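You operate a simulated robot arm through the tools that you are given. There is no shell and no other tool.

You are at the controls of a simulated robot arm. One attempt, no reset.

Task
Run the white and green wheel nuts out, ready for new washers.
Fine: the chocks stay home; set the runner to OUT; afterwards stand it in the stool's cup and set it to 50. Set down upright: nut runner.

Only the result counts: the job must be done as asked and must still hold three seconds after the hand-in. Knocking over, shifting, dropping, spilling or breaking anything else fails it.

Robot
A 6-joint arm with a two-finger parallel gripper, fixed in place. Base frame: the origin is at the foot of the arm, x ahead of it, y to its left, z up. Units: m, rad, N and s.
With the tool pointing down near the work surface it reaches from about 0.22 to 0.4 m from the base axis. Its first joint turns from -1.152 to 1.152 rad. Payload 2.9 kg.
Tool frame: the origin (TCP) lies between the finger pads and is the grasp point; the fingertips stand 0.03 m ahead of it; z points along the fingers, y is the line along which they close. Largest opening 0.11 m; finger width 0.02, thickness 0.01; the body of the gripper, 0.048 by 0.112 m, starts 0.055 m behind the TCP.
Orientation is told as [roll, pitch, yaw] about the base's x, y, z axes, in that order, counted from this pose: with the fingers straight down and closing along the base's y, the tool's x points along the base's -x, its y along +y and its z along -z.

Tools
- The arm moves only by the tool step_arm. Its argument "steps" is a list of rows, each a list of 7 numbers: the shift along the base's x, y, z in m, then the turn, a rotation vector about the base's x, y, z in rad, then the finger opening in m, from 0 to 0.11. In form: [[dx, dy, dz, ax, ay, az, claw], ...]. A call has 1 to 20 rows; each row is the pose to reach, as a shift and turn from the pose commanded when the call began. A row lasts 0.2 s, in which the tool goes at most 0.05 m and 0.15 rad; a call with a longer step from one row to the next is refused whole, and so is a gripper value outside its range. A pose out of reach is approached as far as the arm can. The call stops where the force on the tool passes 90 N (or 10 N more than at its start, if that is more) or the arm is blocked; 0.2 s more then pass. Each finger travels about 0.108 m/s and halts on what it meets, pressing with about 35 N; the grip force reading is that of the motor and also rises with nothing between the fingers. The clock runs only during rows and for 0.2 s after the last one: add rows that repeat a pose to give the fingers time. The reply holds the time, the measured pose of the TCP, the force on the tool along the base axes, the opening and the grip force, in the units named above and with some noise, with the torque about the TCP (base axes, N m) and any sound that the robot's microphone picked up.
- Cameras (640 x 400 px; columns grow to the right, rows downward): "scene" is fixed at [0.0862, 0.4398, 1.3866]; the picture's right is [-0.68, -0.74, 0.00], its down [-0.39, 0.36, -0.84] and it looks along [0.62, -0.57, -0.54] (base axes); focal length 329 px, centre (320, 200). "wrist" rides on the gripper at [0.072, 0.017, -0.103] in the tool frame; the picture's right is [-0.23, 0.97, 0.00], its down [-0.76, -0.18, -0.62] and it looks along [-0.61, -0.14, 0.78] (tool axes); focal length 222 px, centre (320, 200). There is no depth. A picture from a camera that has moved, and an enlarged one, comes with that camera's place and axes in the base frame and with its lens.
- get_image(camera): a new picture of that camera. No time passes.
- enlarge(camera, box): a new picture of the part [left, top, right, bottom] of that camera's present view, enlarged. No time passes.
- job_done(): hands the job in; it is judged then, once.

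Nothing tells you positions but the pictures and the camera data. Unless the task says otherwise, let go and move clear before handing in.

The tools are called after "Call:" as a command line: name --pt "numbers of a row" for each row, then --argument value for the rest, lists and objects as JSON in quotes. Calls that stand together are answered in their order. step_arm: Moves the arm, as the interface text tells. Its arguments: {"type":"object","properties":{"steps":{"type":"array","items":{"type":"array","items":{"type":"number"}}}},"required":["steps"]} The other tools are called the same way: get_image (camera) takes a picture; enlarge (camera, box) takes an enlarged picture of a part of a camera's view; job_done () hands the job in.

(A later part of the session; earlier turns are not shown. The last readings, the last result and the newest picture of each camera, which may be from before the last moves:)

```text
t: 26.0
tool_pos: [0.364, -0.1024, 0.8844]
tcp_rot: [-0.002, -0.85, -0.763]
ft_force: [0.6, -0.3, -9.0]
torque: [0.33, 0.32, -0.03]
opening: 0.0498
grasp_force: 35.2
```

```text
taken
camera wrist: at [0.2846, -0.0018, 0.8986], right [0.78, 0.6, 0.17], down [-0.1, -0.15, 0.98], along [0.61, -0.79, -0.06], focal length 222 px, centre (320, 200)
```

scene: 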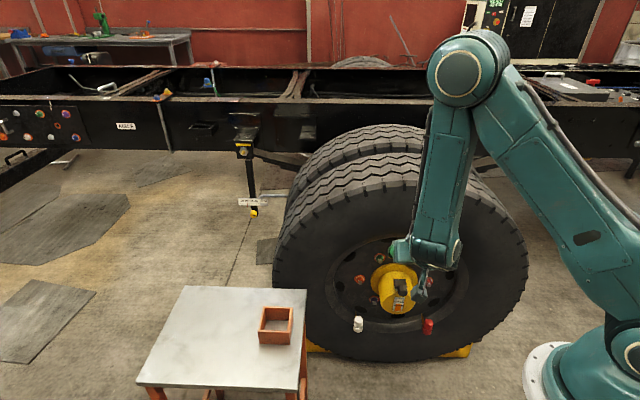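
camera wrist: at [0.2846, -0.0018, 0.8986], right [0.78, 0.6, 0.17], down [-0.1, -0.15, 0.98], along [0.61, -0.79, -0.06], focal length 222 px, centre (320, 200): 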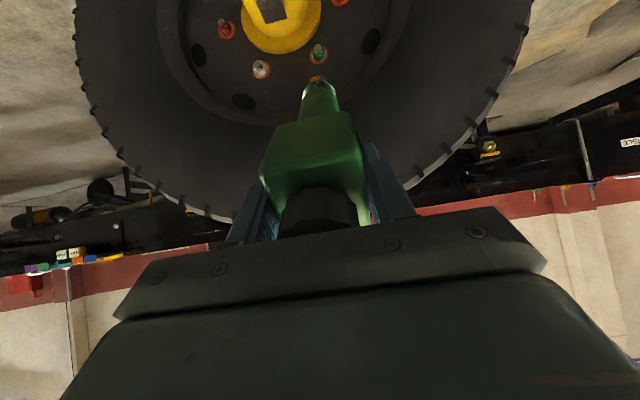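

Call:
enlarge --camera "wrist" --box '[200, 0, 380, 112]'

Call:
enlarge --camera "scene" --box '[330, 220, 480, 330]'

```text
3.56 times, centred on (290, 56) of wrist
camera zoom: at [0.2846, -0.0018, 0.8986], right [0.78, 0.6, 0.17], down [-0.1, -0.15, 0.98], along [0.61, -0.79, -0.06], focal length 790 px, centre (427, 712)
```

zoom: 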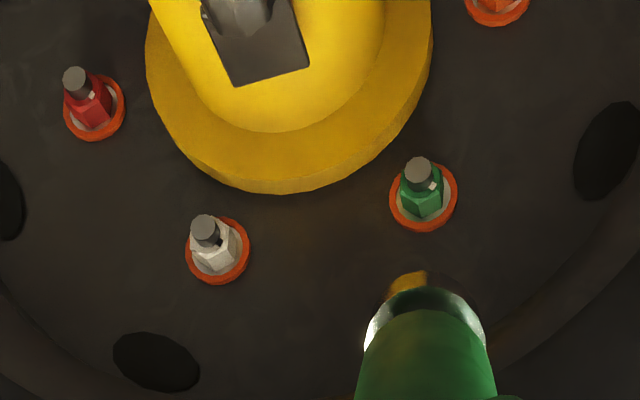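

```text
3.64 times, centred on (405, 275) of scene
camera zoom: at [0.0863, 0.4398, 1.3866], right [-0.68, -0.74, 0.0], down [-0.4, 0.36, -0.84], along [0.62, -0.57, -0.54], focal length 1197 px, centre (11, -73)
```

zoom: 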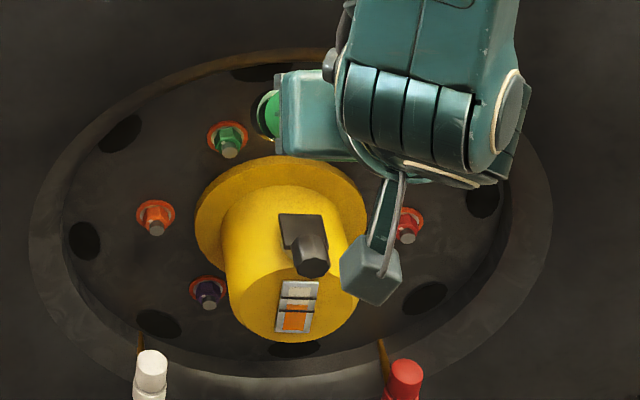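

Call:
enlarge --camera "wrist" --box '[295, 65, 345, 97]'

Call:
enlarge --camera "scene" --box '[360, 235, 440, 285]'

```text
12.50 times, centred on (320, 81) of wrist
camera zoom: at [0.2846, -0.0018, 0.8986], right [0.78, 0.6, 0.17], down [-0.1, -0.15, 0.98], along [0.61, -0.79, -0.06], focal length 2776 px, centre (320, 1688)
```

zoom: 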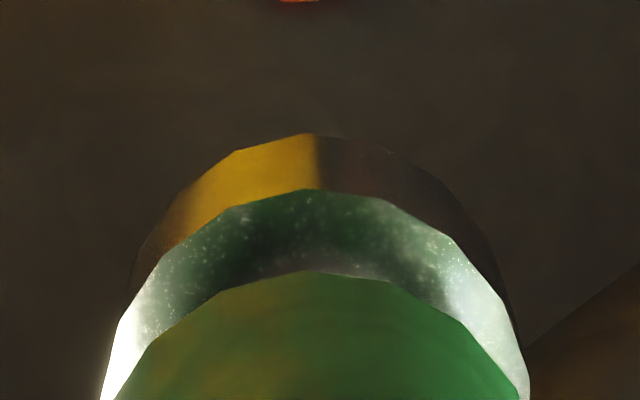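

```text
8.00 times, centred on (400, 260) of scene
camera zoom: at [0.0863, 0.4398, 1.3866], right [-0.68, -0.74, 0.0], down [-0.4, 0.36, -0.84], along [0.62, -0.57, -0.54], focal length 2634 px, centre (-320, -280)
```

zoom: 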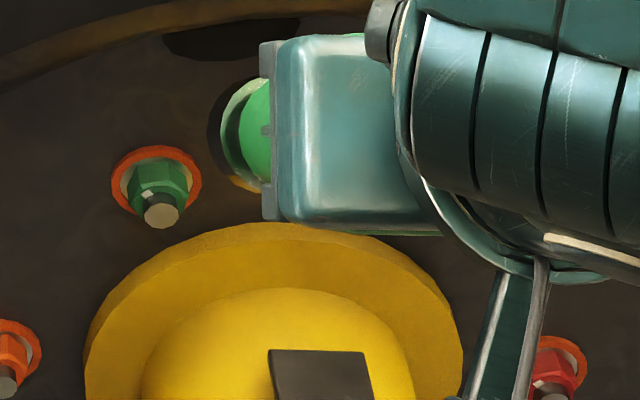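

The stud tips triangulate to white (0.4926, -0.3994, 0.575) and green (0.5818, -0.307, 0.575), with the inward axis at azimuth -44.0°. The tool yaw already matches that. I'll finish pitching to horizontal and lower to nut height, keeping the tip clear of the wheel.

Call:
step_arm --pt "-0.003 0.003 -0.03 -0.1002 -0.1036 0 0.03" --pt "-0.006 0.006 -0.06 -0.2005 -0.2072 0 0.03" --pt "-0.01 0.01 -0.09 -0.3007 -0.3108 0 0.03" --pt "-0.012 0.012 -0.12 -0.401 -0.4144 0 0.03" --pt "-0.015 0.015 -0.15 -0.5012 -0.518 0 0.03" --pt "-0.015 0.015 -0.15 -0.5012 -0.518 0 0.03"

Call:
get_image --camera "scene"

Call:
get_image --camera "wrist"

```text
t: 27.4
tool_pos: [0.2894, -0.0412, 0.7364]
tcp_rot: [-1.338, -1.568, 0.568]
ft_force: [0.3, -0.6, -8.9]
torque: [0.42, 0.45, -0.01]
opening: 0.0499
grasp_force: 34.4
out of reach, approached as far as the arm can: row 1, 3, 4, 5, 6
```

```text
taken
```

scene: 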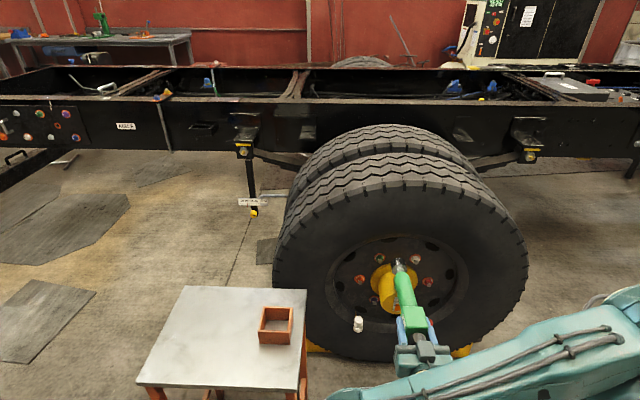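

```text
taken
camera wrist: at [0.2265, 0.0432, 0.6642], right [0.68, 0.7, 0.23], down [-0.57, 0.31, 0.76], along [0.46, -0.64, 0.61], focal length 222 px, centre (320, 200)
```

wrist: 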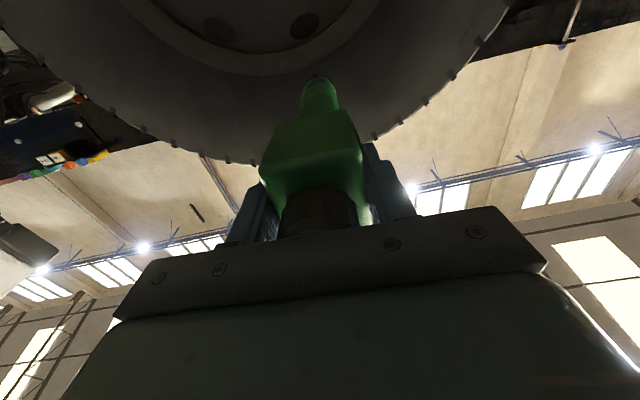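

The arm reports that this pose was only partly reachable. I'll inspect how it is folded before going on.

Call:
enlarge --camera "scene" --box '[380, 240, 640, 400]'

Call:
step_arm --pt "0 0 0 0 0 0 0.03"

```text
2.46 times, centred on (510, 320) of scene
camera zoom: at [0.0862, 0.4398, 1.3866], right [-0.68, -0.74, 0.0], down [-0.4, 0.36, -0.84], along [0.62, -0.57, -0.54], focal length 810 px, centre (-148, -95)
```

zoom: 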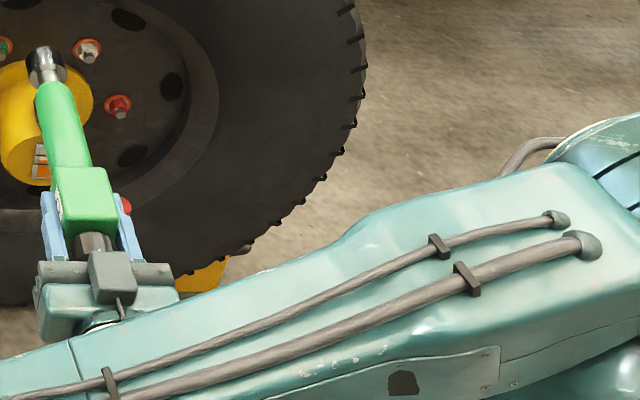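

```text
t: 27.8
tool_pos: [0.2908, -0.0408, 0.7373]
tcp_rot: [-1.179, -1.566, 0.41]
ft_force: [0.0, -0.5, -8.1]
torque: [0.4, 0.45, -0.01]
opening: 0.0496
grasp_force: 35.1
```

The arm has folded with the elbow low but without contact. I'll lower in small steps and see how reachability develops.

Call:
step_arm --pt "0 0 -0.03 0 0 0 0.03" --pt "0 0 -0.06 0 0 0 0.03"

Call:
get_image --camera "scene"

```text
t: 28.4
tool_pos: [0.2874, -0.0395, 0.6757]
tcp_rot: [-0.966, -1.567, 0.197]
ft_force: [0.1, -0.4, -7.6]
torque: [0.42, 0.46, 0.03]
opening: 0.0501
grasp_force: 34.9
```

```text
taken
```

scene: 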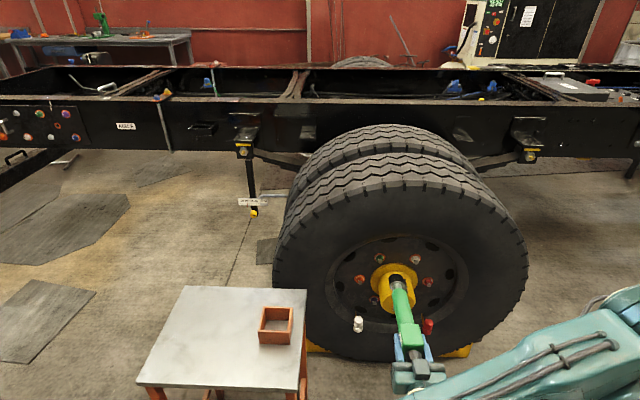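

That worked smoothly. I'll go down to nut height, still well back from the wheel.

Call:
step_arm --pt "0.005 0.005 -0.03 0 0 0 0.03" --pt "0.01 0.01 -0.06 0 0 0 0.03" --pt "0.01 0.01 -0.1 0 0 0 0.03" --pt "0.01 0.01 -0.1 0 0 0 0.03"

Call:
get_image --camera "scene"

Call:
get_image --camera "wrist"

```text
t: 29.4
tool_pos: [0.2979, -0.015, 0.6311]
tcp_rot: [-0.652, -1.566, -0.12]
ft_force: [-0.3, -0.1, -8.2]
torque: [0.41, 0.46, -0.01]
opening: 0.05
grasp_force: 34.9
out of reach, approached as far as the arm can: row 1, 2, 3, 4
```

```text
taken
```

scene: 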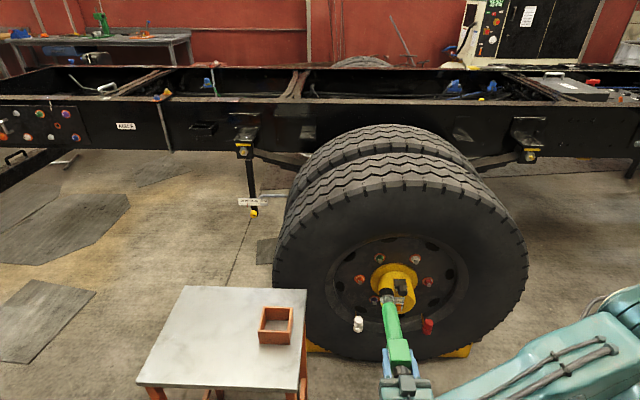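

```text
taken
camera wrist: at [0.2346, 0.0691, 0.5581], right [0.68, 0.7, 0.22], down [-0.57, 0.31, 0.76], along [0.47, -0.65, 0.6], focal length 222 px, centre (320, 200)
```

wrist: 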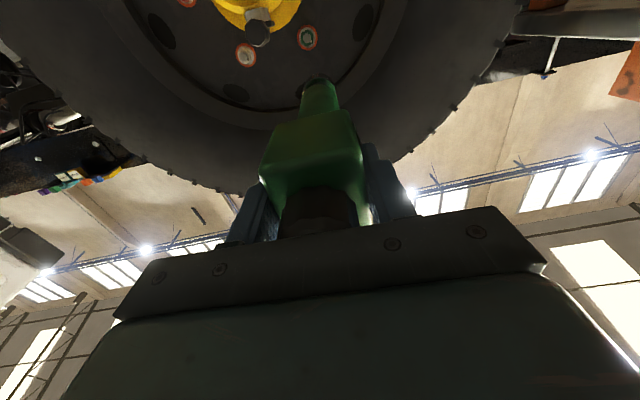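

In this grip the horizontal pose isn't reachable at nut height. I'll take the runner back to the cup and regrip it from the side, so the gripper can point down while the runner lies horizontal. First I retrace upward.

Call:
step_arm --pt "-0.005 -0.015 0.04 0 0 0 0.03" --pt "-0.005 -0.02 0.08 0 0 0 0.03" --pt "-0.005 -0.025 0.11 0 0 0 0.03" --pt "0.0 -0.02 0.14 0.1 0.1036 0 0.03" --pt "0.01 -0.02 0.17 0.2 0.2072 0 0.03" --pt "0.02 -0.02 0.2 0.3 0.3108 0 0.03" --pt "0.03 -0.02 0.23 0.4 0.4144 0 0.03" --pt "0.03 -0.02 0.26 0.5 0.518 0 0.03" --pt "0.03 -0.02 0.26 0.5 0.518 0 0.03"

Call:
get_image --camera "scene"

```text
t: 31.4
tool_pos: [0.3524, -0.0282, 0.8872]
tcp_rot: [-0.009, -0.848, -0.763]
ft_force: [0.1, -0.6, -7.8]
torque: [0.36, 0.33, 0.0]
opening: 0.0501
grasp_force: 35.0
out of reach, approached as far as the arm can: row 6, 7, 8, 9
```

```text
taken
```

scene: 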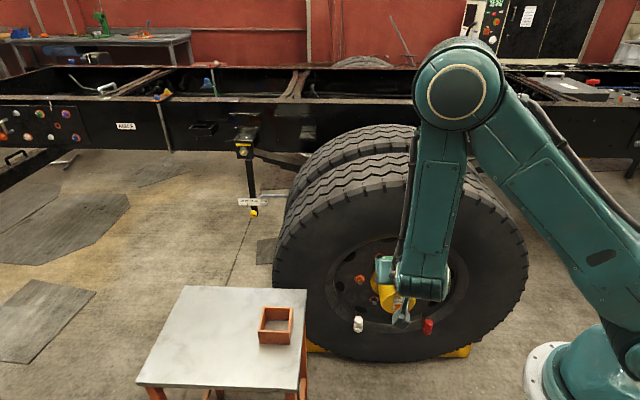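

I'm back in the elbow-up posture. I'll finish bringing the runner vertical and return toward the cup.

Call:
step_arm --pt "0.0 0 0.02 0.0983 0.1016 0 0.03" --pt "0.0 0 0.04 0.1966 0.2031 0 0.03" --pt "0.0 0 0.06 0.2949 0.3047 0 0.03" --pt "0.0 0 0.08 0.3931 0.4063 0 0.03" --pt "0.0 0 0.1 0.4914 0.5078 0 0.03" --pt "0.0 0 0.12 0.5897 0.6094 0 0.03" --pt "0.0 0 0.12 0.5897 0.6094 0 0.03"

Call:
step_arm --pt "0.028 0.022 0 0 0 0.142 0.03" --pt "0.056 0.044 0 0 0 0.284 0.03" --pt "0.084 0.066 0 0 0 0.426 0.03" --pt "0.112 0.088 0 0 0 0.568 0.03" --pt "0.14 0.11 0 0 0 0.71 0.03" --pt "0.168 0.132 0 0 0 0.852 0.03" --pt "0.196 0.154 0 0 0 0.994 0.03" --pt "0.218 0.176 0 0 0 1.136 0.03" --pt "0.218 0.176 0 0 0 1.136 0.03"

Call:
get_image --camera "scene"

Call:
enlarge --camera "scene" --box '[210, 180, 330, 360]'

```text
t: 33.0
tool_pos: [0.3526, -0.0283, 1.0073]
tcp_rot: [0.001, -0.003, -0.765]
ft_force: [-0.6, 0.1, -8.8]
torque: [0.0, 0.01, 0.0]
opening: 0.05
grasp_force: 34.6
```

```text
t: 35.0
tool_pos: [0.5729, 0.1463, 1.0063]
tcp_rot: [0.001, -0.002, 0.372]
ft_force: [0.3, -0.5, -7.7]
torque: [-0.02, -0.03, -0.04]
opening: 0.0498
grasp_force: 34.7
```

```text
taken
```

scene: 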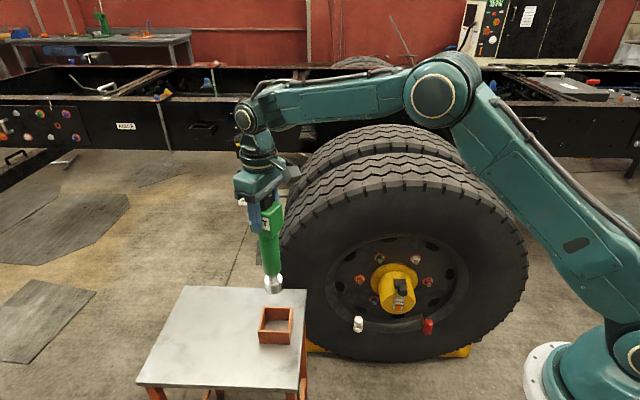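

```text
2.22 times, centred on (270, 270) of scene
camera zoom: at [0.0864, 0.4399, 1.3866], right [-0.68, -0.74, 0.0], down [-0.4, 0.36, -0.84], along [0.62, -0.57, -0.54], focal length 732 px, centre (431, 44)
```

zoom: 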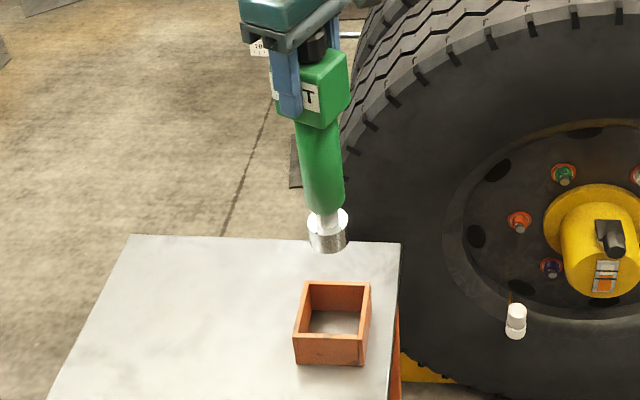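

I'm above the cup again. I'll yaw the runner so its faces suit a side grip pointing to azimuth 75°, then lower it into the cup.

Call:
step_arm --pt "0 0 0 0 0 -0.13 0.03" --pt "0 0 0 0 0 -0.26 0.03" --pt "0 0 0 0 0 -0.39 0.03" --pt "0 0 0 0 0 -0.52 0.03" --pt "0 0 0 0 0 -0.635 0.03" --pt "0 0 -0.04 0 0 -0.635 0.03" --pt "0 0 -0.08 0 0 -0.635 0.03" --pt "0 0 -0.1 0 0 -0.635 0.03" --pt "0 0 -0.1 0 0 -0.635 0.03"

Call:
get_image --camera "wrist"

Call:
enlarge --camera "scene" --box '[220, 250, 320, 350]'

```text
t: 37.0
tool_pos: [0.5687, 0.1464, 0.9089]
tcp_rot: [0.0, -0.004, -0.264]
ft_force: [0.1, -0.1, -8.0]
torque: [0.01, -0.02, -0.01]
opening: 0.0499
grasp_force: 34.9
```

```text
taken
camera wrist: at [0.5028, 0.1828, 1.0111], right [0.47, 0.88, 0.0], down [0.69, -0.37, 0.63], along [0.55, -0.3, -0.78], focal length 222 px, centre (320, 200)
```

wrist: 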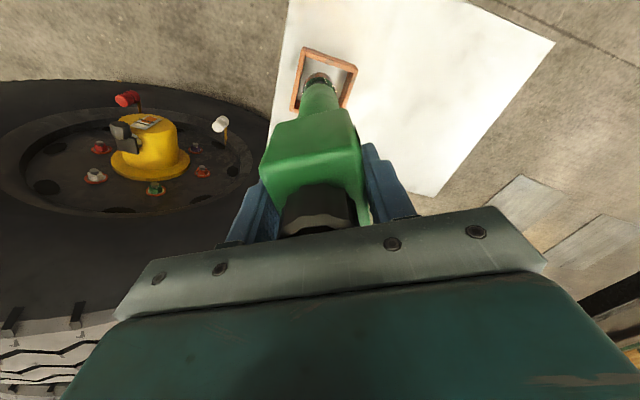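

```text
4.00 times, centred on (270, 300) of scene
camera zoom: at [0.0864, 0.4399, 1.3866], right [-0.68, -0.74, 0.0], down [-0.4, 0.36, -0.84], along [0.62, -0.57, -0.54], focal length 1317 px, centre (520, -200)
```

zoom: 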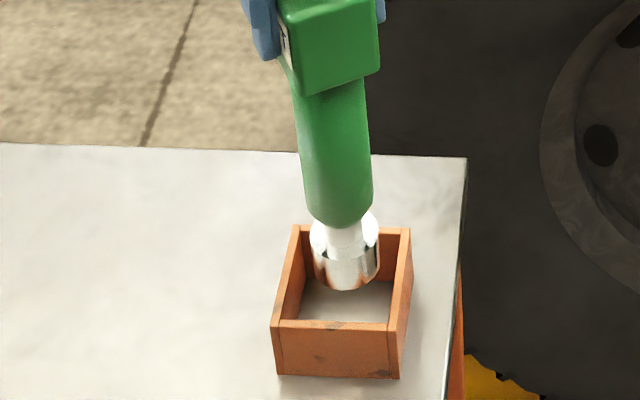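

The socket hangs over the cup with about 8 mm of clearance. I'll nudge +3 mm in x and lower gently to the floor.

Call:
step_arm --pt "0.003 0.001 -0.02 0 0 0 0.03" --pt "0.003 0.001 -0.045 0 0 0 0.03" --pt "0.003 0.001 -0.062 0 0 0 0.03" --pt "0.003 0.001 -0.068 0 0 0 0.03" --pt "0.003 0.001 -0.068 0 0 0 0.03"

Call:
enlarge --camera "scene" --box '[220, 250, 320, 350]'

```text
t: 38.2
tool_pos: [0.5716, 0.1494, 0.8406]
tcp_rot: [0.001, -0.004, -0.262]
ft_force: [-1.1, -0.3, -3.0]
torque: [-0.08, 0.21, -0.03]
opening: 0.0498
grasp_force: 34.9
```

```text
4.00 times, centred on (270, 300) of scene
camera zoom: at [0.0862, 0.4398, 1.3866], right [-0.68, -0.74, 0.0], down [-0.39, 0.36, -0.84], along [0.62, -0.57, -0.54], focal length 1317 px, centre (520, -200)
```

zoom: 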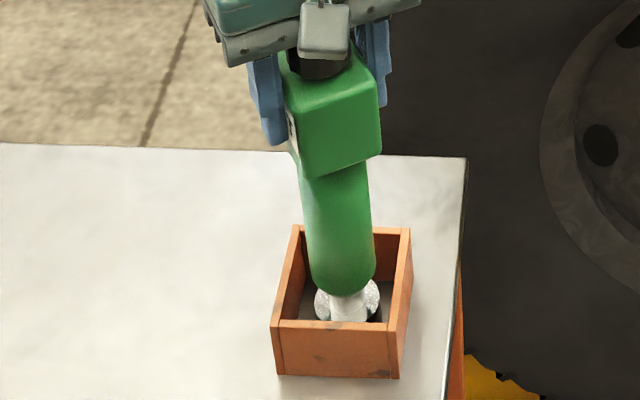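

It has touched down, since the weight is mostly off. I'll release and rise clear.

Call:
step_arm --pt "0 0 -0.001 0 0 0 0.03" --pt "0 0 -0.001 0 0 0 0.055" --pt "0 0 -0.001 0 0 0 0.08" --pt "0 0 -0.001 0 0 0 0.11" --pt "0 0 -0.001 0 0 0 0.11" --pt "0 0 0.04 0 0 0 0.11" --pt "0 0 0.085 0 0 0 0.11" --pt "0 0 0.12 0 0 0 0.11" --pt "0 0 0.12 0 0 0 0.11"

Call:
enlarge --camera "scene" --box '[220, 250, 320, 350]'

Call:
enlarge --camera "wrist" --box '[260, 40, 380, 160]'

```text
t: 40.2
tool_pos: [0.5739, 0.1473, 0.9588]
tcp_rot: [0.0, -0.004, -0.263]
ft_force: [1.2, 0.0, 0.4]
torque: [0.01, -0.04, -0.01]
opening: 0.1101
grasp_force: 0.1
```

```text
4.00 times, centred on (270, 300) of scene
camera zoom: at [0.0862, 0.4398, 1.3866], right [-0.68, -0.74, 0.0], down [-0.39, 0.36, -0.84], along [0.62, -0.57, -0.54], focal length 1317 px, centre (520, -200)
```

zoom: 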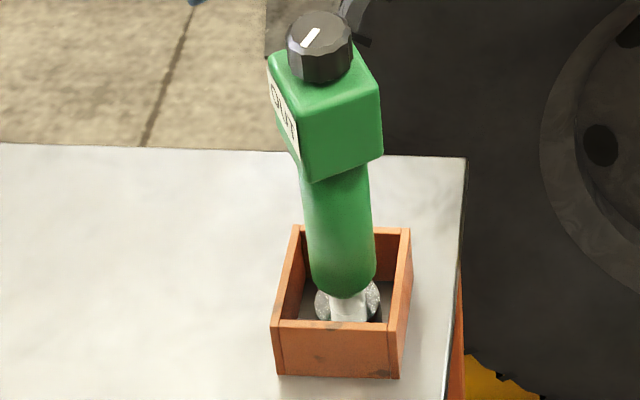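

```text
3.33 times, centred on (320, 100) of wrist
camera zoom: at [0.5066, 0.1843, 1.0616], right [0.47, 0.88, 0.0], down [0.69, -0.37, 0.63], along [0.55, -0.3, -0.78], focal length 740 px, centre (320, 533)
```

zoom: 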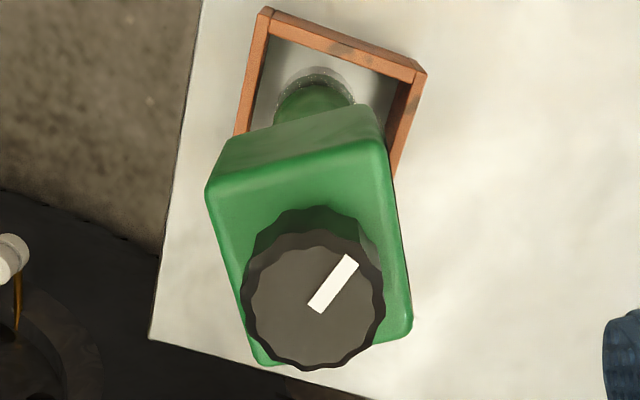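

The runner stands upright in the cup, still on OUT. Next I turn the gripper to yaw -105°, back off toward -y and rise. After that I'll tilt it for a side grip pointing to azimuth 75°.

Call:
step_arm --pt "0 0 0.03 0 0 -0.1 0.11" --pt "0 0 0.06 0 0 -0.24 0.11" --pt "-0.005 -0.02 0.08 0 0 -0.38 0.11" --pt "-0.01 -0.04 0.08 0 0 -0.52 0.11" --pt "-0.015 -0.06 0.08 0 0 -0.66 0.11" --pt "-0.02 -0.08 0.08 0 0 -0.8 0.11" --pt "-0.025 -0.1 0.08 0 0 -0.94 0.11" --pt "-0.03 -0.12 0.08 0 0 -1.08 0.11" --pt "-0.035 -0.14 0.08 0 0 -1.22 0.11" --pt "-0.035 -0.15 0.08 0 0 -1.36 0.11" --pt "-0.035 -0.16 0.08 0 0 -1.5 0.11" --pt "-0.035 -0.17 0.08 0 0 -1.571 0.11" --pt "-0.035 -0.17 0.08 0 0 -1.571 0.11"

Call:
get_image --camera "scene"

```text
t: 43.0
tool_pos: [0.5379, -0.0221, 1.0399]
tcp_rot: [0.0, -0.005, -1.837]
ft_force: [-0.1, 0.0, -0.2]
torque: [-0.01, 0.02, 0.02]
opening: 0.1101
grasp_force: 0.0
```

```text
taken
```

scene: 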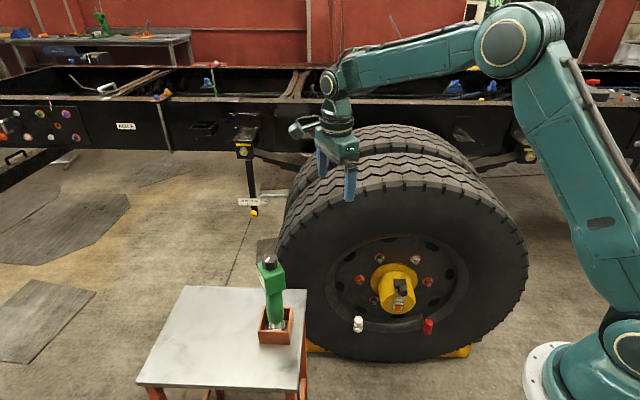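

That yaw is reachable. Now I'll tilt the gripper toward the runner.

Call:
step_arm --pt "0 0 -0.01 0.135 -0.0362 0 0.11" --pt "0 0 -0.02 0.27 -0.0724 0 0.11" --pt "0 0 -0.03 0.4057 -0.1087 0 0.11" --pt "0 0 -0.04 0.541 -0.1449 0 0.11" --pt "0 0 -0.05 0.676 -0.1811 0 0.11" --pt "0 0 -0.06 0.811 -0.2174 0 0.11" --pt "0 0 -0.07 0.947 -0.2536 0 0.11" --pt "0 0 -0.08 1.082 -0.2899 0 0.11" --pt "0 0 -0.09 1.2174 -0.3261 0 0.11" --pt "0 0 -0.09 1.2644 -0.3388 0 0.11" --pt "0 0 -0.09 1.2644 -0.3388 0 0.11"

Call:
get_image --camera "scene"

Call:
get_image --camera "wrist"

```text
t: 45.4
tool_pos: [0.5304, -0.0071, 0.9449]
tcp_rot: [0.001, 1.296, -1.841]
ft_force: [-0.3, 0.3, 0.2]
torque: [-0.03, 0.0, 0.03]
opening: 0.11
grasp_force: 0.0
out of reach, approached as far as the arm can: row 10, 11
```

```text
taken
```

scene: 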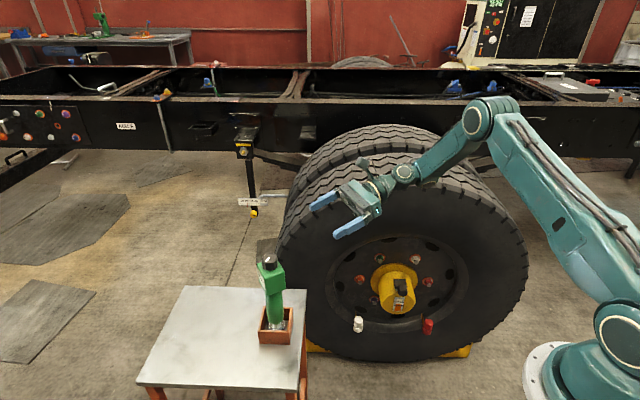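

```text
taken
camera wrist: at [0.524, -0.0879, 1.0417], right [0.92, -0.32, -0.22], down [-0.39, -0.73, -0.56], along [0.02, 0.6, -0.8], focal length 222 px, centre (320, 200)
```

wrist: 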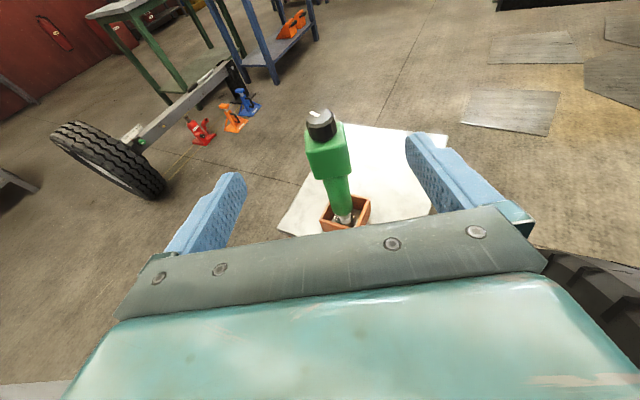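

Reach is marginal at that tilt, so I'll use a 65° tilt instead and move to the pre-grasp pose beside the runner head.

Call:
step_arm --pt "0.003 0.005 -0.01 -0.078 0.021 0 0.11" --pt "0.006 0.015 -0.025 -0.1565 0.0419 0 0.11" --pt "0.0086 0.033 -0.052 -0.1565 0.0419 0 0.11" --pt "0.0086 0.033 -0.052 -0.1565 0.0419 0 0.11"

Call:
get_image --camera "wrist"

Call:
get_image --camera "scene"

```text
t: 46.4
tool_pos: [0.5402, 0.0252, 0.8905]
tcp_rot: [-0.005, 1.142, -1.839]
ft_force: [-0.1, 0.1, 0.7]
torque: [0.02, 0.01, 0.01]
opening: 0.1098
grasp_force: 0.1
```

```text
taken
camera wrist: at [0.5392, -0.0405, 0.9989], right [0.92, -0.34, -0.21], down [-0.4, -0.81, -0.43], along [-0.02, 0.48, -0.88], focal length 222 px, centre (320, 200)
```

wrist: 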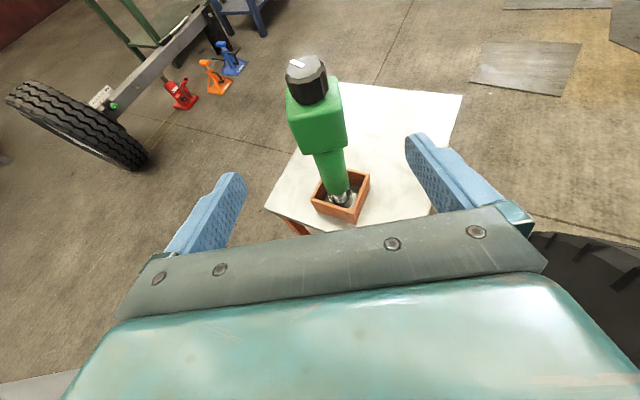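

```text
taken
```

scene: 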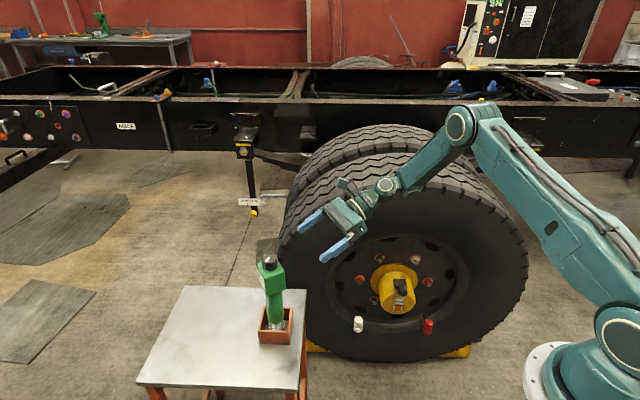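

Call:
enlarge --camera "wrist" --box '[265, 40, 375, 220]'

```text
2.22 times, centred on (320, 130) of wrist
camera zoom: at [0.5392, -0.0405, 0.9989], right [0.92, -0.34, -0.21], down [-0.4, -0.81, -0.43], along [-0.02, 0.48, -0.88], focal length 494 px, centre (320, 356)
```

zoom: 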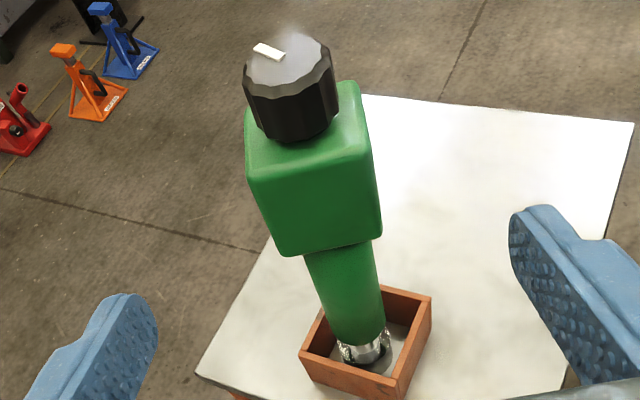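

The runner head is lined up between the fingers. I'll advance along the gripper axis and close.

Call:
step_arm --pt "0.0078 0.0308 -0.0153 0 0 0 0.11" --pt "0.0155 0.0615 -0.0305 0 0 0 0.11" --pt "0.0233 0.0923 -0.0458 0 0 0 0.11" --pt "0.031 0.123 -0.061 0 0 0 0.11" --pt "0.031 0.123 -0.061 0 0 0 0.11"

Call:
get_image --camera "wrist"

Call:
enlarge --camera "scene" --box '[220, 230, 340, 350]'

```text
t: 47.6
tool_pos: [0.5719, 0.1507, 0.83]
tcp_rot: [-0.005, 1.143, -1.84]
ft_force: [-0.3, 1.0, -0.7]
torque: [0.01, 0.0, 0.02]
opening: 0.1099
grasp_force: 0.1
```

```text
taken
camera wrist: at [0.5704, 0.0841, 0.9379], right [0.92, -0.34, -0.21], down [-0.4, -0.81, -0.43], along [-0.02, 0.48, -0.88], focal length 222 px, centre (320, 200)
```

wrist: 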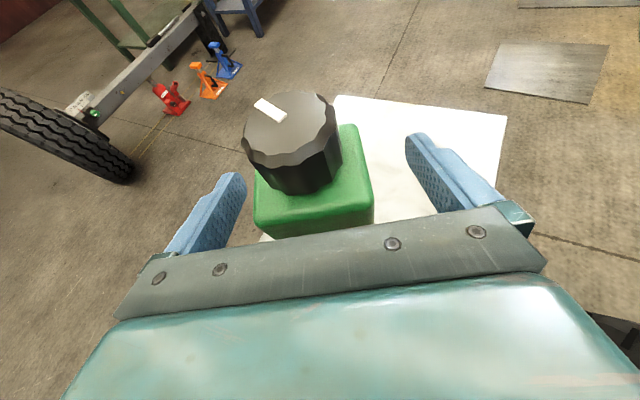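

```text
3.33 times, centred on (280, 290) of scene
camera zoom: at [0.0862, 0.4398, 1.3866], right [-0.68, -0.74, 0.0], down [-0.39, 0.36, -0.84], along [0.62, -0.57, -0.54], focal length 1098 px, centre (453, -100)
```

zoom: 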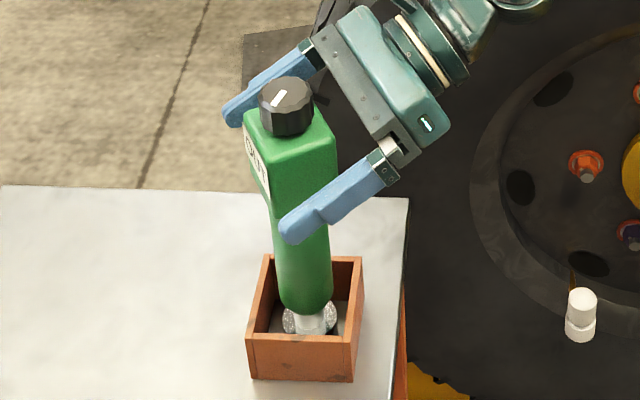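

The box sits between the pads. I'll close the grip.

Call:
step_arm --pt "-0.001 -0.004 0.001 0 0 0 0.09" --pt "-0.001 -0.004 0.001 0 0 0 0.07" --pt "-0.001 -0.004 0.001 0 0 0 0.05" --pt "-0.001 -0.004 0.001 0 0 0 0.03" --pt "-0.001 -0.004 0.001 0 0 0 0.03"

Call:
get_image --camera "wrist"

Call:
enlarge --camera "scene" --box '[220, 230, 340, 350]'

```text
t: 48.8
tool_pos: [0.5691, 0.146, 0.8307]
tcp_rot: [-0.007, 1.144, -1.839]
ft_force: [-2.4, -0.6, 1.1]
torque: [0.09, 0.07, 0.06]
opening: 0.056
grasp_force: 34.8
```

```text
taken
camera wrist: at [0.5688, 0.0796, 0.9387], right [0.92, -0.34, -0.21], down [-0.4, -0.81, -0.43], along [-0.02, 0.48, -0.88], focal length 222 px, centre (320, 200)
```

wrist: 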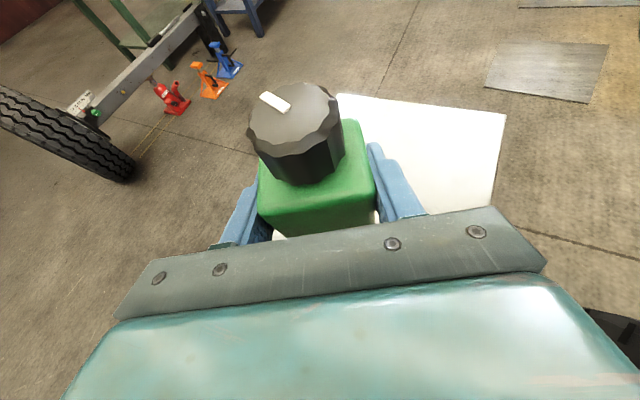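

```text
3.33 times, centred on (280, 290) of scene
camera zoom: at [0.0861, 0.4398, 1.3866], right [-0.68, -0.74, 0.0], down [-0.39, 0.36, -0.84], along [0.62, -0.57, -0.54], focal length 1098 px, centre (453, -100)
```

zoom: 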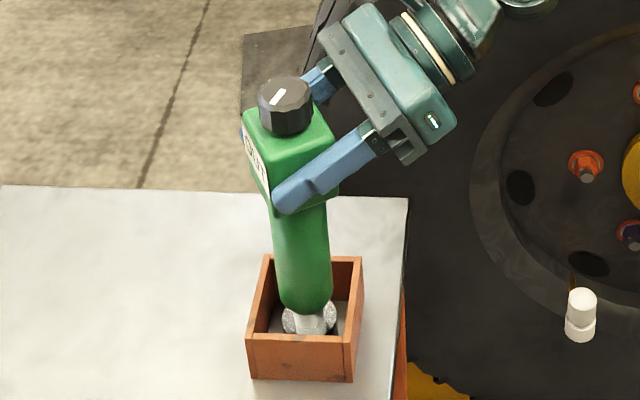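

It's gripped at 0.056 m. I'll lift straight up.

Call:
step_arm --pt "0 0 0.02 0 0 0 0.03" --pt "0 0 0.05 0 0 0 0.03" --pt "0 0 0.09 0 0 0 0.03" --pt "0 0 0.13 0 0 0 0.03" --pt "0 0 0.17 0 0 0 0.03" --pt "0 0 0.17 0 0 0 0.03"

Call:
get_image --camera "scene"

Call:
get_image --camera "wrist"

```text
t: 50.2
tool_pos: [0.5697, 0.1446, 1.0022]
tcp_rot: [-0.007, 1.144, -1.84]
ft_force: [0.4, -0.2, -8.9]
torque: [-0.05, 0.01, 0.01]
opening: 0.0559
grasp_force: 35.0
```

```text
taken
```

scene: 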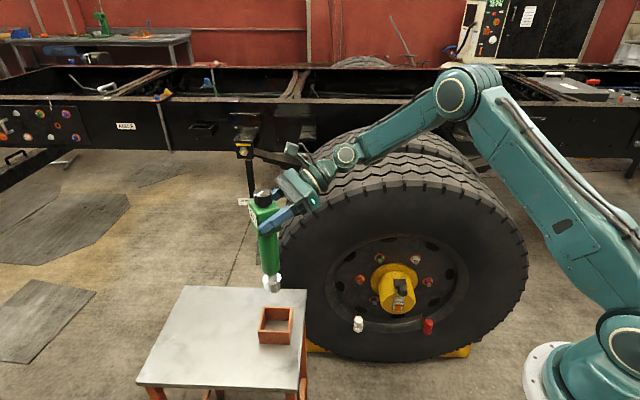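

```text
taken
camera wrist: at [0.5681, 0.0791, 1.1105], right [0.92, -0.34, -0.21], down [-0.4, -0.81, -0.43], along [-0.02, 0.48, -0.88], focal length 222 px, centre (320, 200)
```

wrist: 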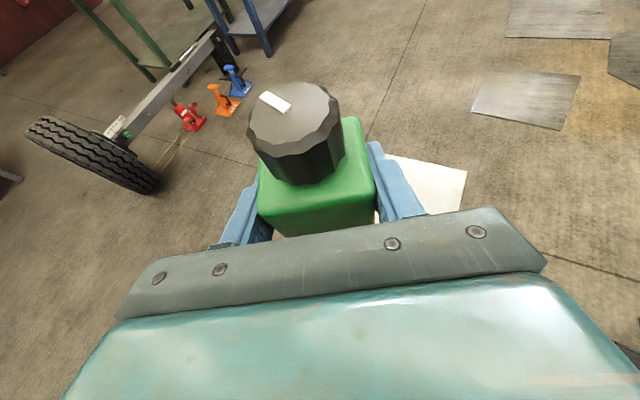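

The runner is up and hanging straight. I'll first pitch the gripper part way down, then yaw to the wheel azimuth, then finish the pitch.

Call:
step_arm --pt "-0.014 -0.017 0.006 -0.1338 0.0369 0 0.03" --pt "-0.028 -0.034 0.012 -0.2676 0.0737 0 0.03" --pt "-0.042 -0.051 0.018 -0.4014 0.1106 0 0.03" --pt "-0.056 -0.068 0.024 -0.5352 0.1474 0 0.03" --pt "-0.07 -0.085 0.03 -0.669 0.1843 0 0.03" --pt "-0.07 -0.085 0.03 -0.669 0.1843 0 0.03"

Call:
step_arm --pt "-0.0175 -0.015 0 0 0 0.134 0.03" --pt "-0.035 -0.03 0 0 0 0.268 0.03" --pt "-0.0525 -0.045 0 0 0 0.402 0.03" --pt "-0.07 -0.06 0 0 0 0.536 0.03" --pt "-0.0875 -0.075 0 0 0 0.67 0.03" --pt "-0.105 -0.09 0 0 0 0.804 0.03" --pt "-0.1225 -0.105 0 0 0 0.938 0.03" --pt "-0.14 -0.12 0 0 0 1.072 0.03" --pt "-0.14 -0.12 0 0 0 1.072 0.03"

Call:
get_image --camera "scene"

Call:
get_image --camera "wrist"

```text
t: 51.6
tool_pos: [0.5001, 0.059, 1.0311]
tcp_rot: [-0.007, 0.448, -1.839]
ft_force: [1.0, -0.5, -9.6]
torque: [0.31, -0.08, 0.02]
opening: 0.0558
grasp_force: 34.9
```

```text
t: 53.6
tool_pos: [0.3566, -0.061, 1.0306]
tcp_rot: [-0.007, 0.451, -0.766]
ft_force: [-0.5, -0.7, -8.9]
torque: [0.26, 0.21, 0.01]
opening: 0.0559
grasp_force: 34.6
```

```text
taken
```

scene: 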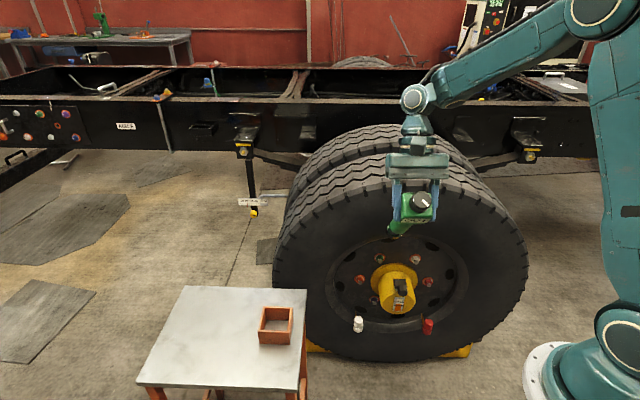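

```text
taken
camera wrist: at [0.3533, -0.0338, 1.1546], right [0.82, 0.56, -0.11], down [0.57, -0.79, 0.23], along [0.05, -0.25, -0.97], focal length 222 px, centre (320, 200)
```

wrist: 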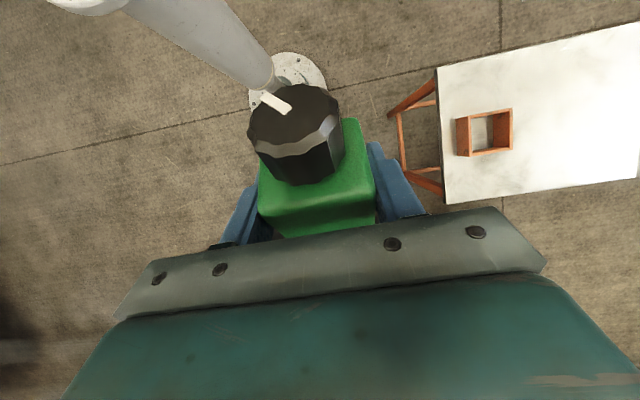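

The orientation is going as planned. Now I'll pitch the last 0.877 rad so the runner lies horizontal toward the wheel, while descending.

Call:
step_arm --pt "-0.002 -0.002 -0.035 -0.0871 -0.09 0 0.03" --pt "-0.005 -0.004 -0.07 -0.1742 -0.1801 0 0.03" --pt "-0.008 -0.005 -0.105 -0.2613 -0.2702 0 0.03" --pt "-0.01 -0.006 -0.14 -0.3484 -0.3602 0 0.03" --pt "-0.013 -0.008 -0.175 -0.4355 -0.4503 0 0.03" --pt "-0.016 -0.01 -0.21 -0.5226 -0.5403 0 0.03" --pt "-0.016 -0.01 -0.24 -0.6097 -0.6304 0 0.03" --pt "-0.016 -0.01 -0.24 -0.6097 -0.6304 0 0.03"

Call:
get_image --camera "scene"

Call:
get_image --camera "wrist"

```text
t: 55.4
tool_pos: [0.3431, -0.0707, 0.79]
tcp_rot: [-0.008, -0.427, -0.77]
ft_force: [0.6, 0.5, -8.5]
torque: [0.38, 0.4, 0.0]
opening: 0.0558
grasp_force: 34.9
```

```text
taken
```

scene: 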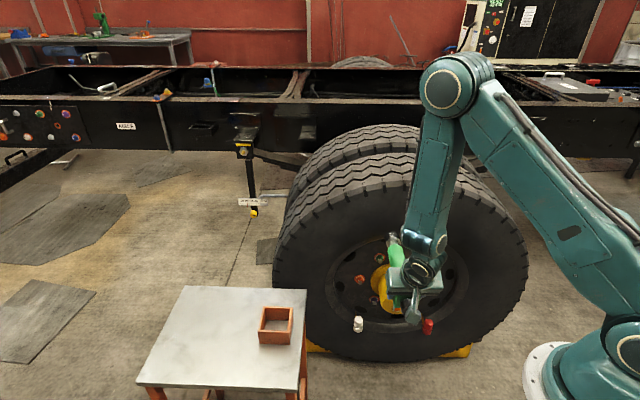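

```text
taken
camera wrist: at [0.2766, 0.0183, 0.854], right [0.83, 0.56, 0.09], down [0.19, -0.43, 0.88], along [0.53, -0.71, -0.46], focal length 222 px, centre (320, 200)
```

wrist: 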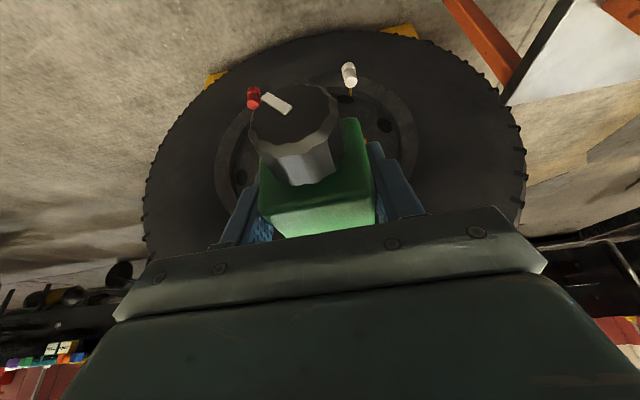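

Call:
enlarge --camera "scene" --box '[360, 220, 460, 340]'

Call:
enlarge --camera "wrist" --box '[220, 70, 420, 250]'

```text
3.33 times, centred on (410, 280) of scene
camera zoom: at [0.0863, 0.4398, 1.3866], right [-0.68, -0.74, 0.0], down [-0.4, 0.36, -0.84], along [0.62, -0.57, -0.54], focal length 1098 px, centre (20, -67)
```

zoom: 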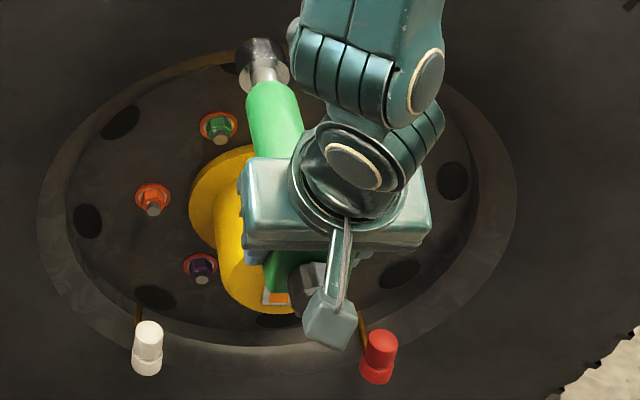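

```text
2.22 times, centred on (320, 160) of wrist
camera zoom: at [0.2766, 0.0183, 0.854], right [0.83, 0.56, 0.09], down [0.19, -0.43, 0.88], along [0.53, -0.71, -0.46], focal length 494 px, centre (320, 289)
```

zoom: 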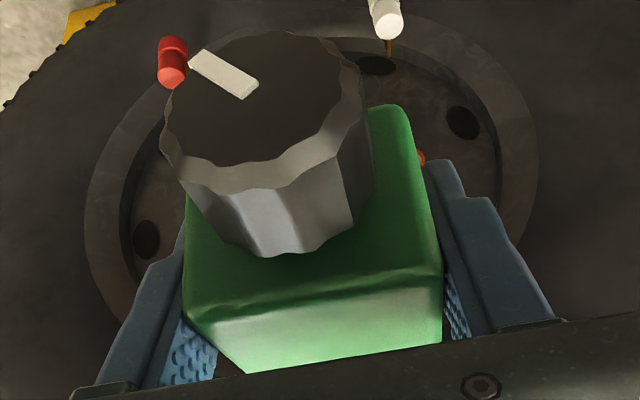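

Call:
enlarge --camera "scene" --box '[422, 224, 458, 250]'

Call:
enlarge --camera "scene" --box '[375, 225, 415, 275]'

```text
15.38 times, centred on (440, 237) of scene
camera zoom: at [0.0863, 0.4398, 1.3866], right [-0.68, -0.74, 0.0], down [-0.4, 0.36, -0.84], along [0.62, -0.57, -0.54], focal length 5066 px, centre (-1526, -369)
```

zoom: 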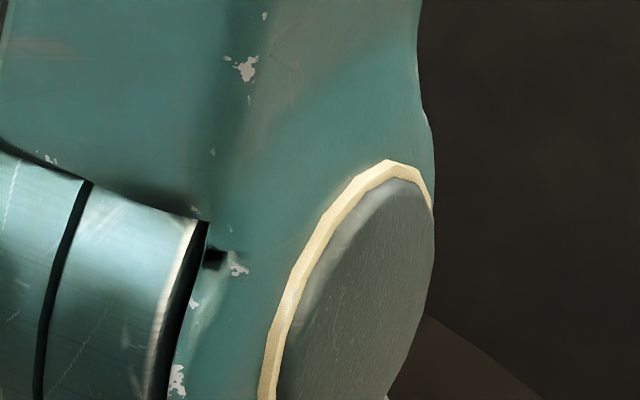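

```text
8.00 times, centred on (395, 250) of scene
camera zoom: at [0.0863, 0.4398, 1.3866], right [-0.68, -0.74, 0.0], down [-0.4, 0.36, -0.84], along [0.62, -0.57, -0.54], focal length 2634 px, centre (-280, -200)
```

zoom: 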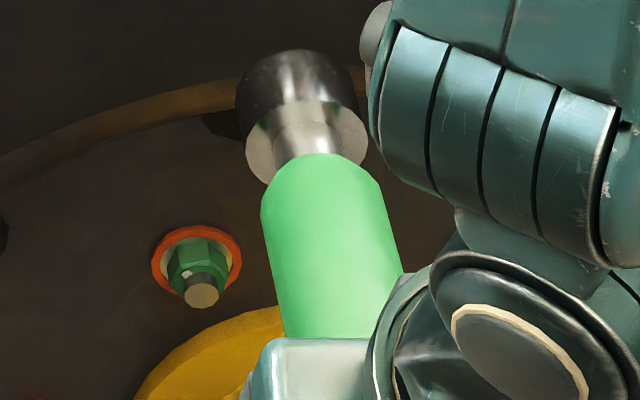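

The scene view shows the socket clearly: its tip is about 0.212 m ahead of the TCP and at TCP height. Green nut next: I'll descend to z ≈ 0.576 well back, then check alignment.

Call:
step_arm --pt "0 0 -0.045 0 0 0 0.03" --pt "0 0 -0.09 0 0 0 0.03" --pt "0 0 -0.135 0 0 0 0.03" --pt "0 0 -0.18 0 0 0 0.03" --pt "0 0 -0.214 0 0 0 0.03" --pt "0.026 -0.027 -0.214 0 0 0 0.03" --pt "0.026 -0.027 -0.214 0 0 0 0.03"

Call:
get_image --camera "scene"

Call:
get_image --camera "wrist"

Call:
enlarge --camera "scene" --box '[360, 240, 420, 300]'

```text
t: 57.0
tool_pos: [0.3674, -0.0941, 0.5753]
tcp_rot: [-0.009, -0.426, -0.766]
ft_force: [0.6, 0.4, -8.2]
torque: [0.39, 0.37, 0.01]
opening: 0.0558
grasp_force: 35.4
```

```text
taken
```

scene: 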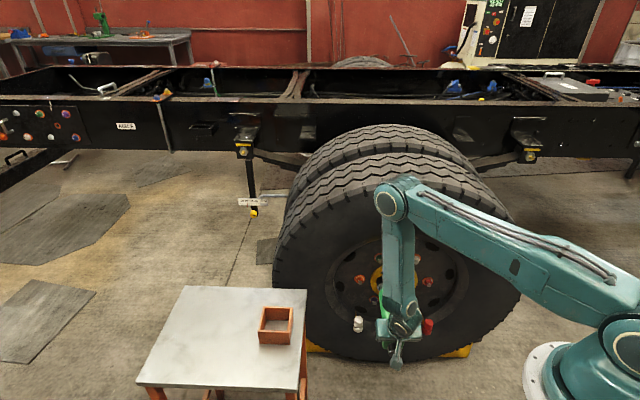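

```text
taken
camera wrist: at [0.3017, -0.0065, 0.6399], right [0.83, 0.56, 0.09], down [0.19, -0.43, 0.88], along [0.53, -0.71, -0.46], focal length 222 px, centre (320, 200)
```

wrist: 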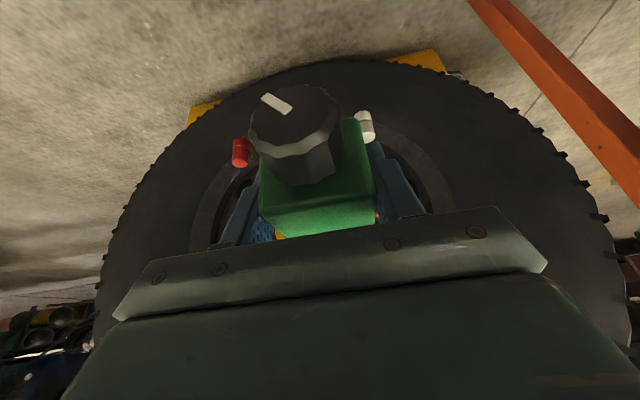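

```text
6.67 times, centred on (390, 270) of scene
camera zoom: at [0.0863, 0.4398, 1.3866], right [-0.68, -0.74, 0.0], down [-0.4, 0.36, -0.84], along [0.62, -0.57, -0.54], focal length 2195 px, centre (-147, -267)
```

zoom: 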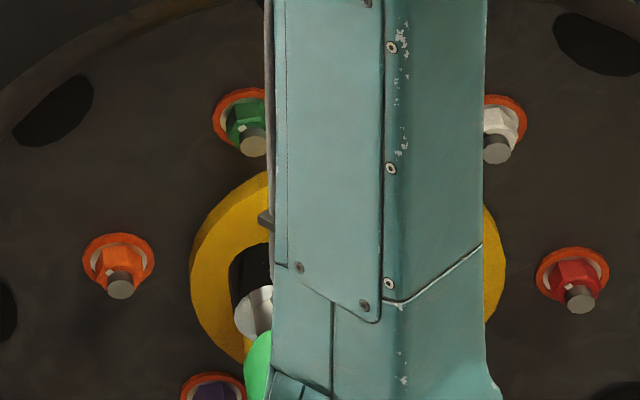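

Call:
step_arm --pt "0 0 0 0 0 0 0.03" --pt "0 0 0 0 0 0 0.03"

Call:
enlarge --camera "scene" --box '[370, 270, 400, 300]'

Call:
enlarge --camera "wrist" --box '[220, 90, 420, 250]'

```text
t: 57.6
tool_pos: [0.3699, -0.094, 0.5767]
tcp_rot: [-0.009, -0.425, -0.768]
ft_force: [0.0, 0.1, -8.8]
torque: [0.4, 0.39, -0.01]
opening: 0.0559
grasp_force: 35.0
```

```text
13.33 times, centred on (385, 285) of scene
camera zoom: at [0.0863, 0.4398, 1.3866], right [-0.68, -0.74, 0.0], down [-0.4, 0.36, -0.84], along [0.62, -0.57, -0.54], focal length 4390 px, centre (-547, -933)
```

zoom: 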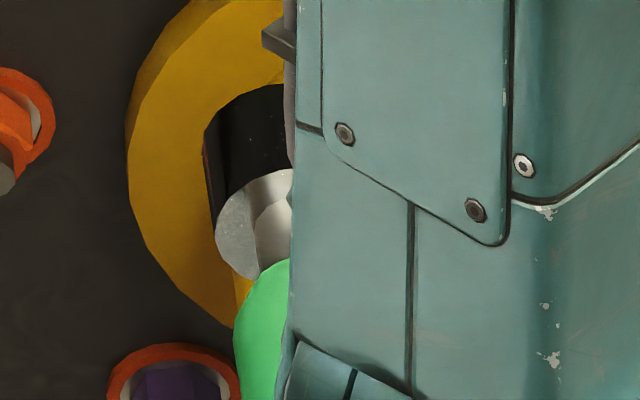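

```text
2.50 times, centred on (320, 170) of wrist
camera zoom: at [0.3018, -0.0063, 0.6402], right [0.83, 0.56, 0.09], down [0.19, -0.43, 0.88], along [0.53, -0.71, -0.46], focal length 555 px, centre (320, 275)
```

zoom: 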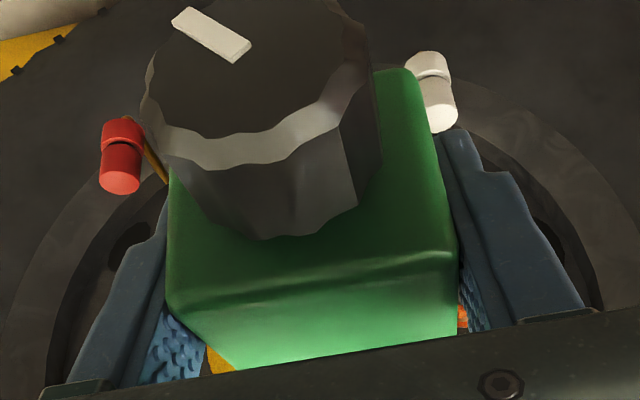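

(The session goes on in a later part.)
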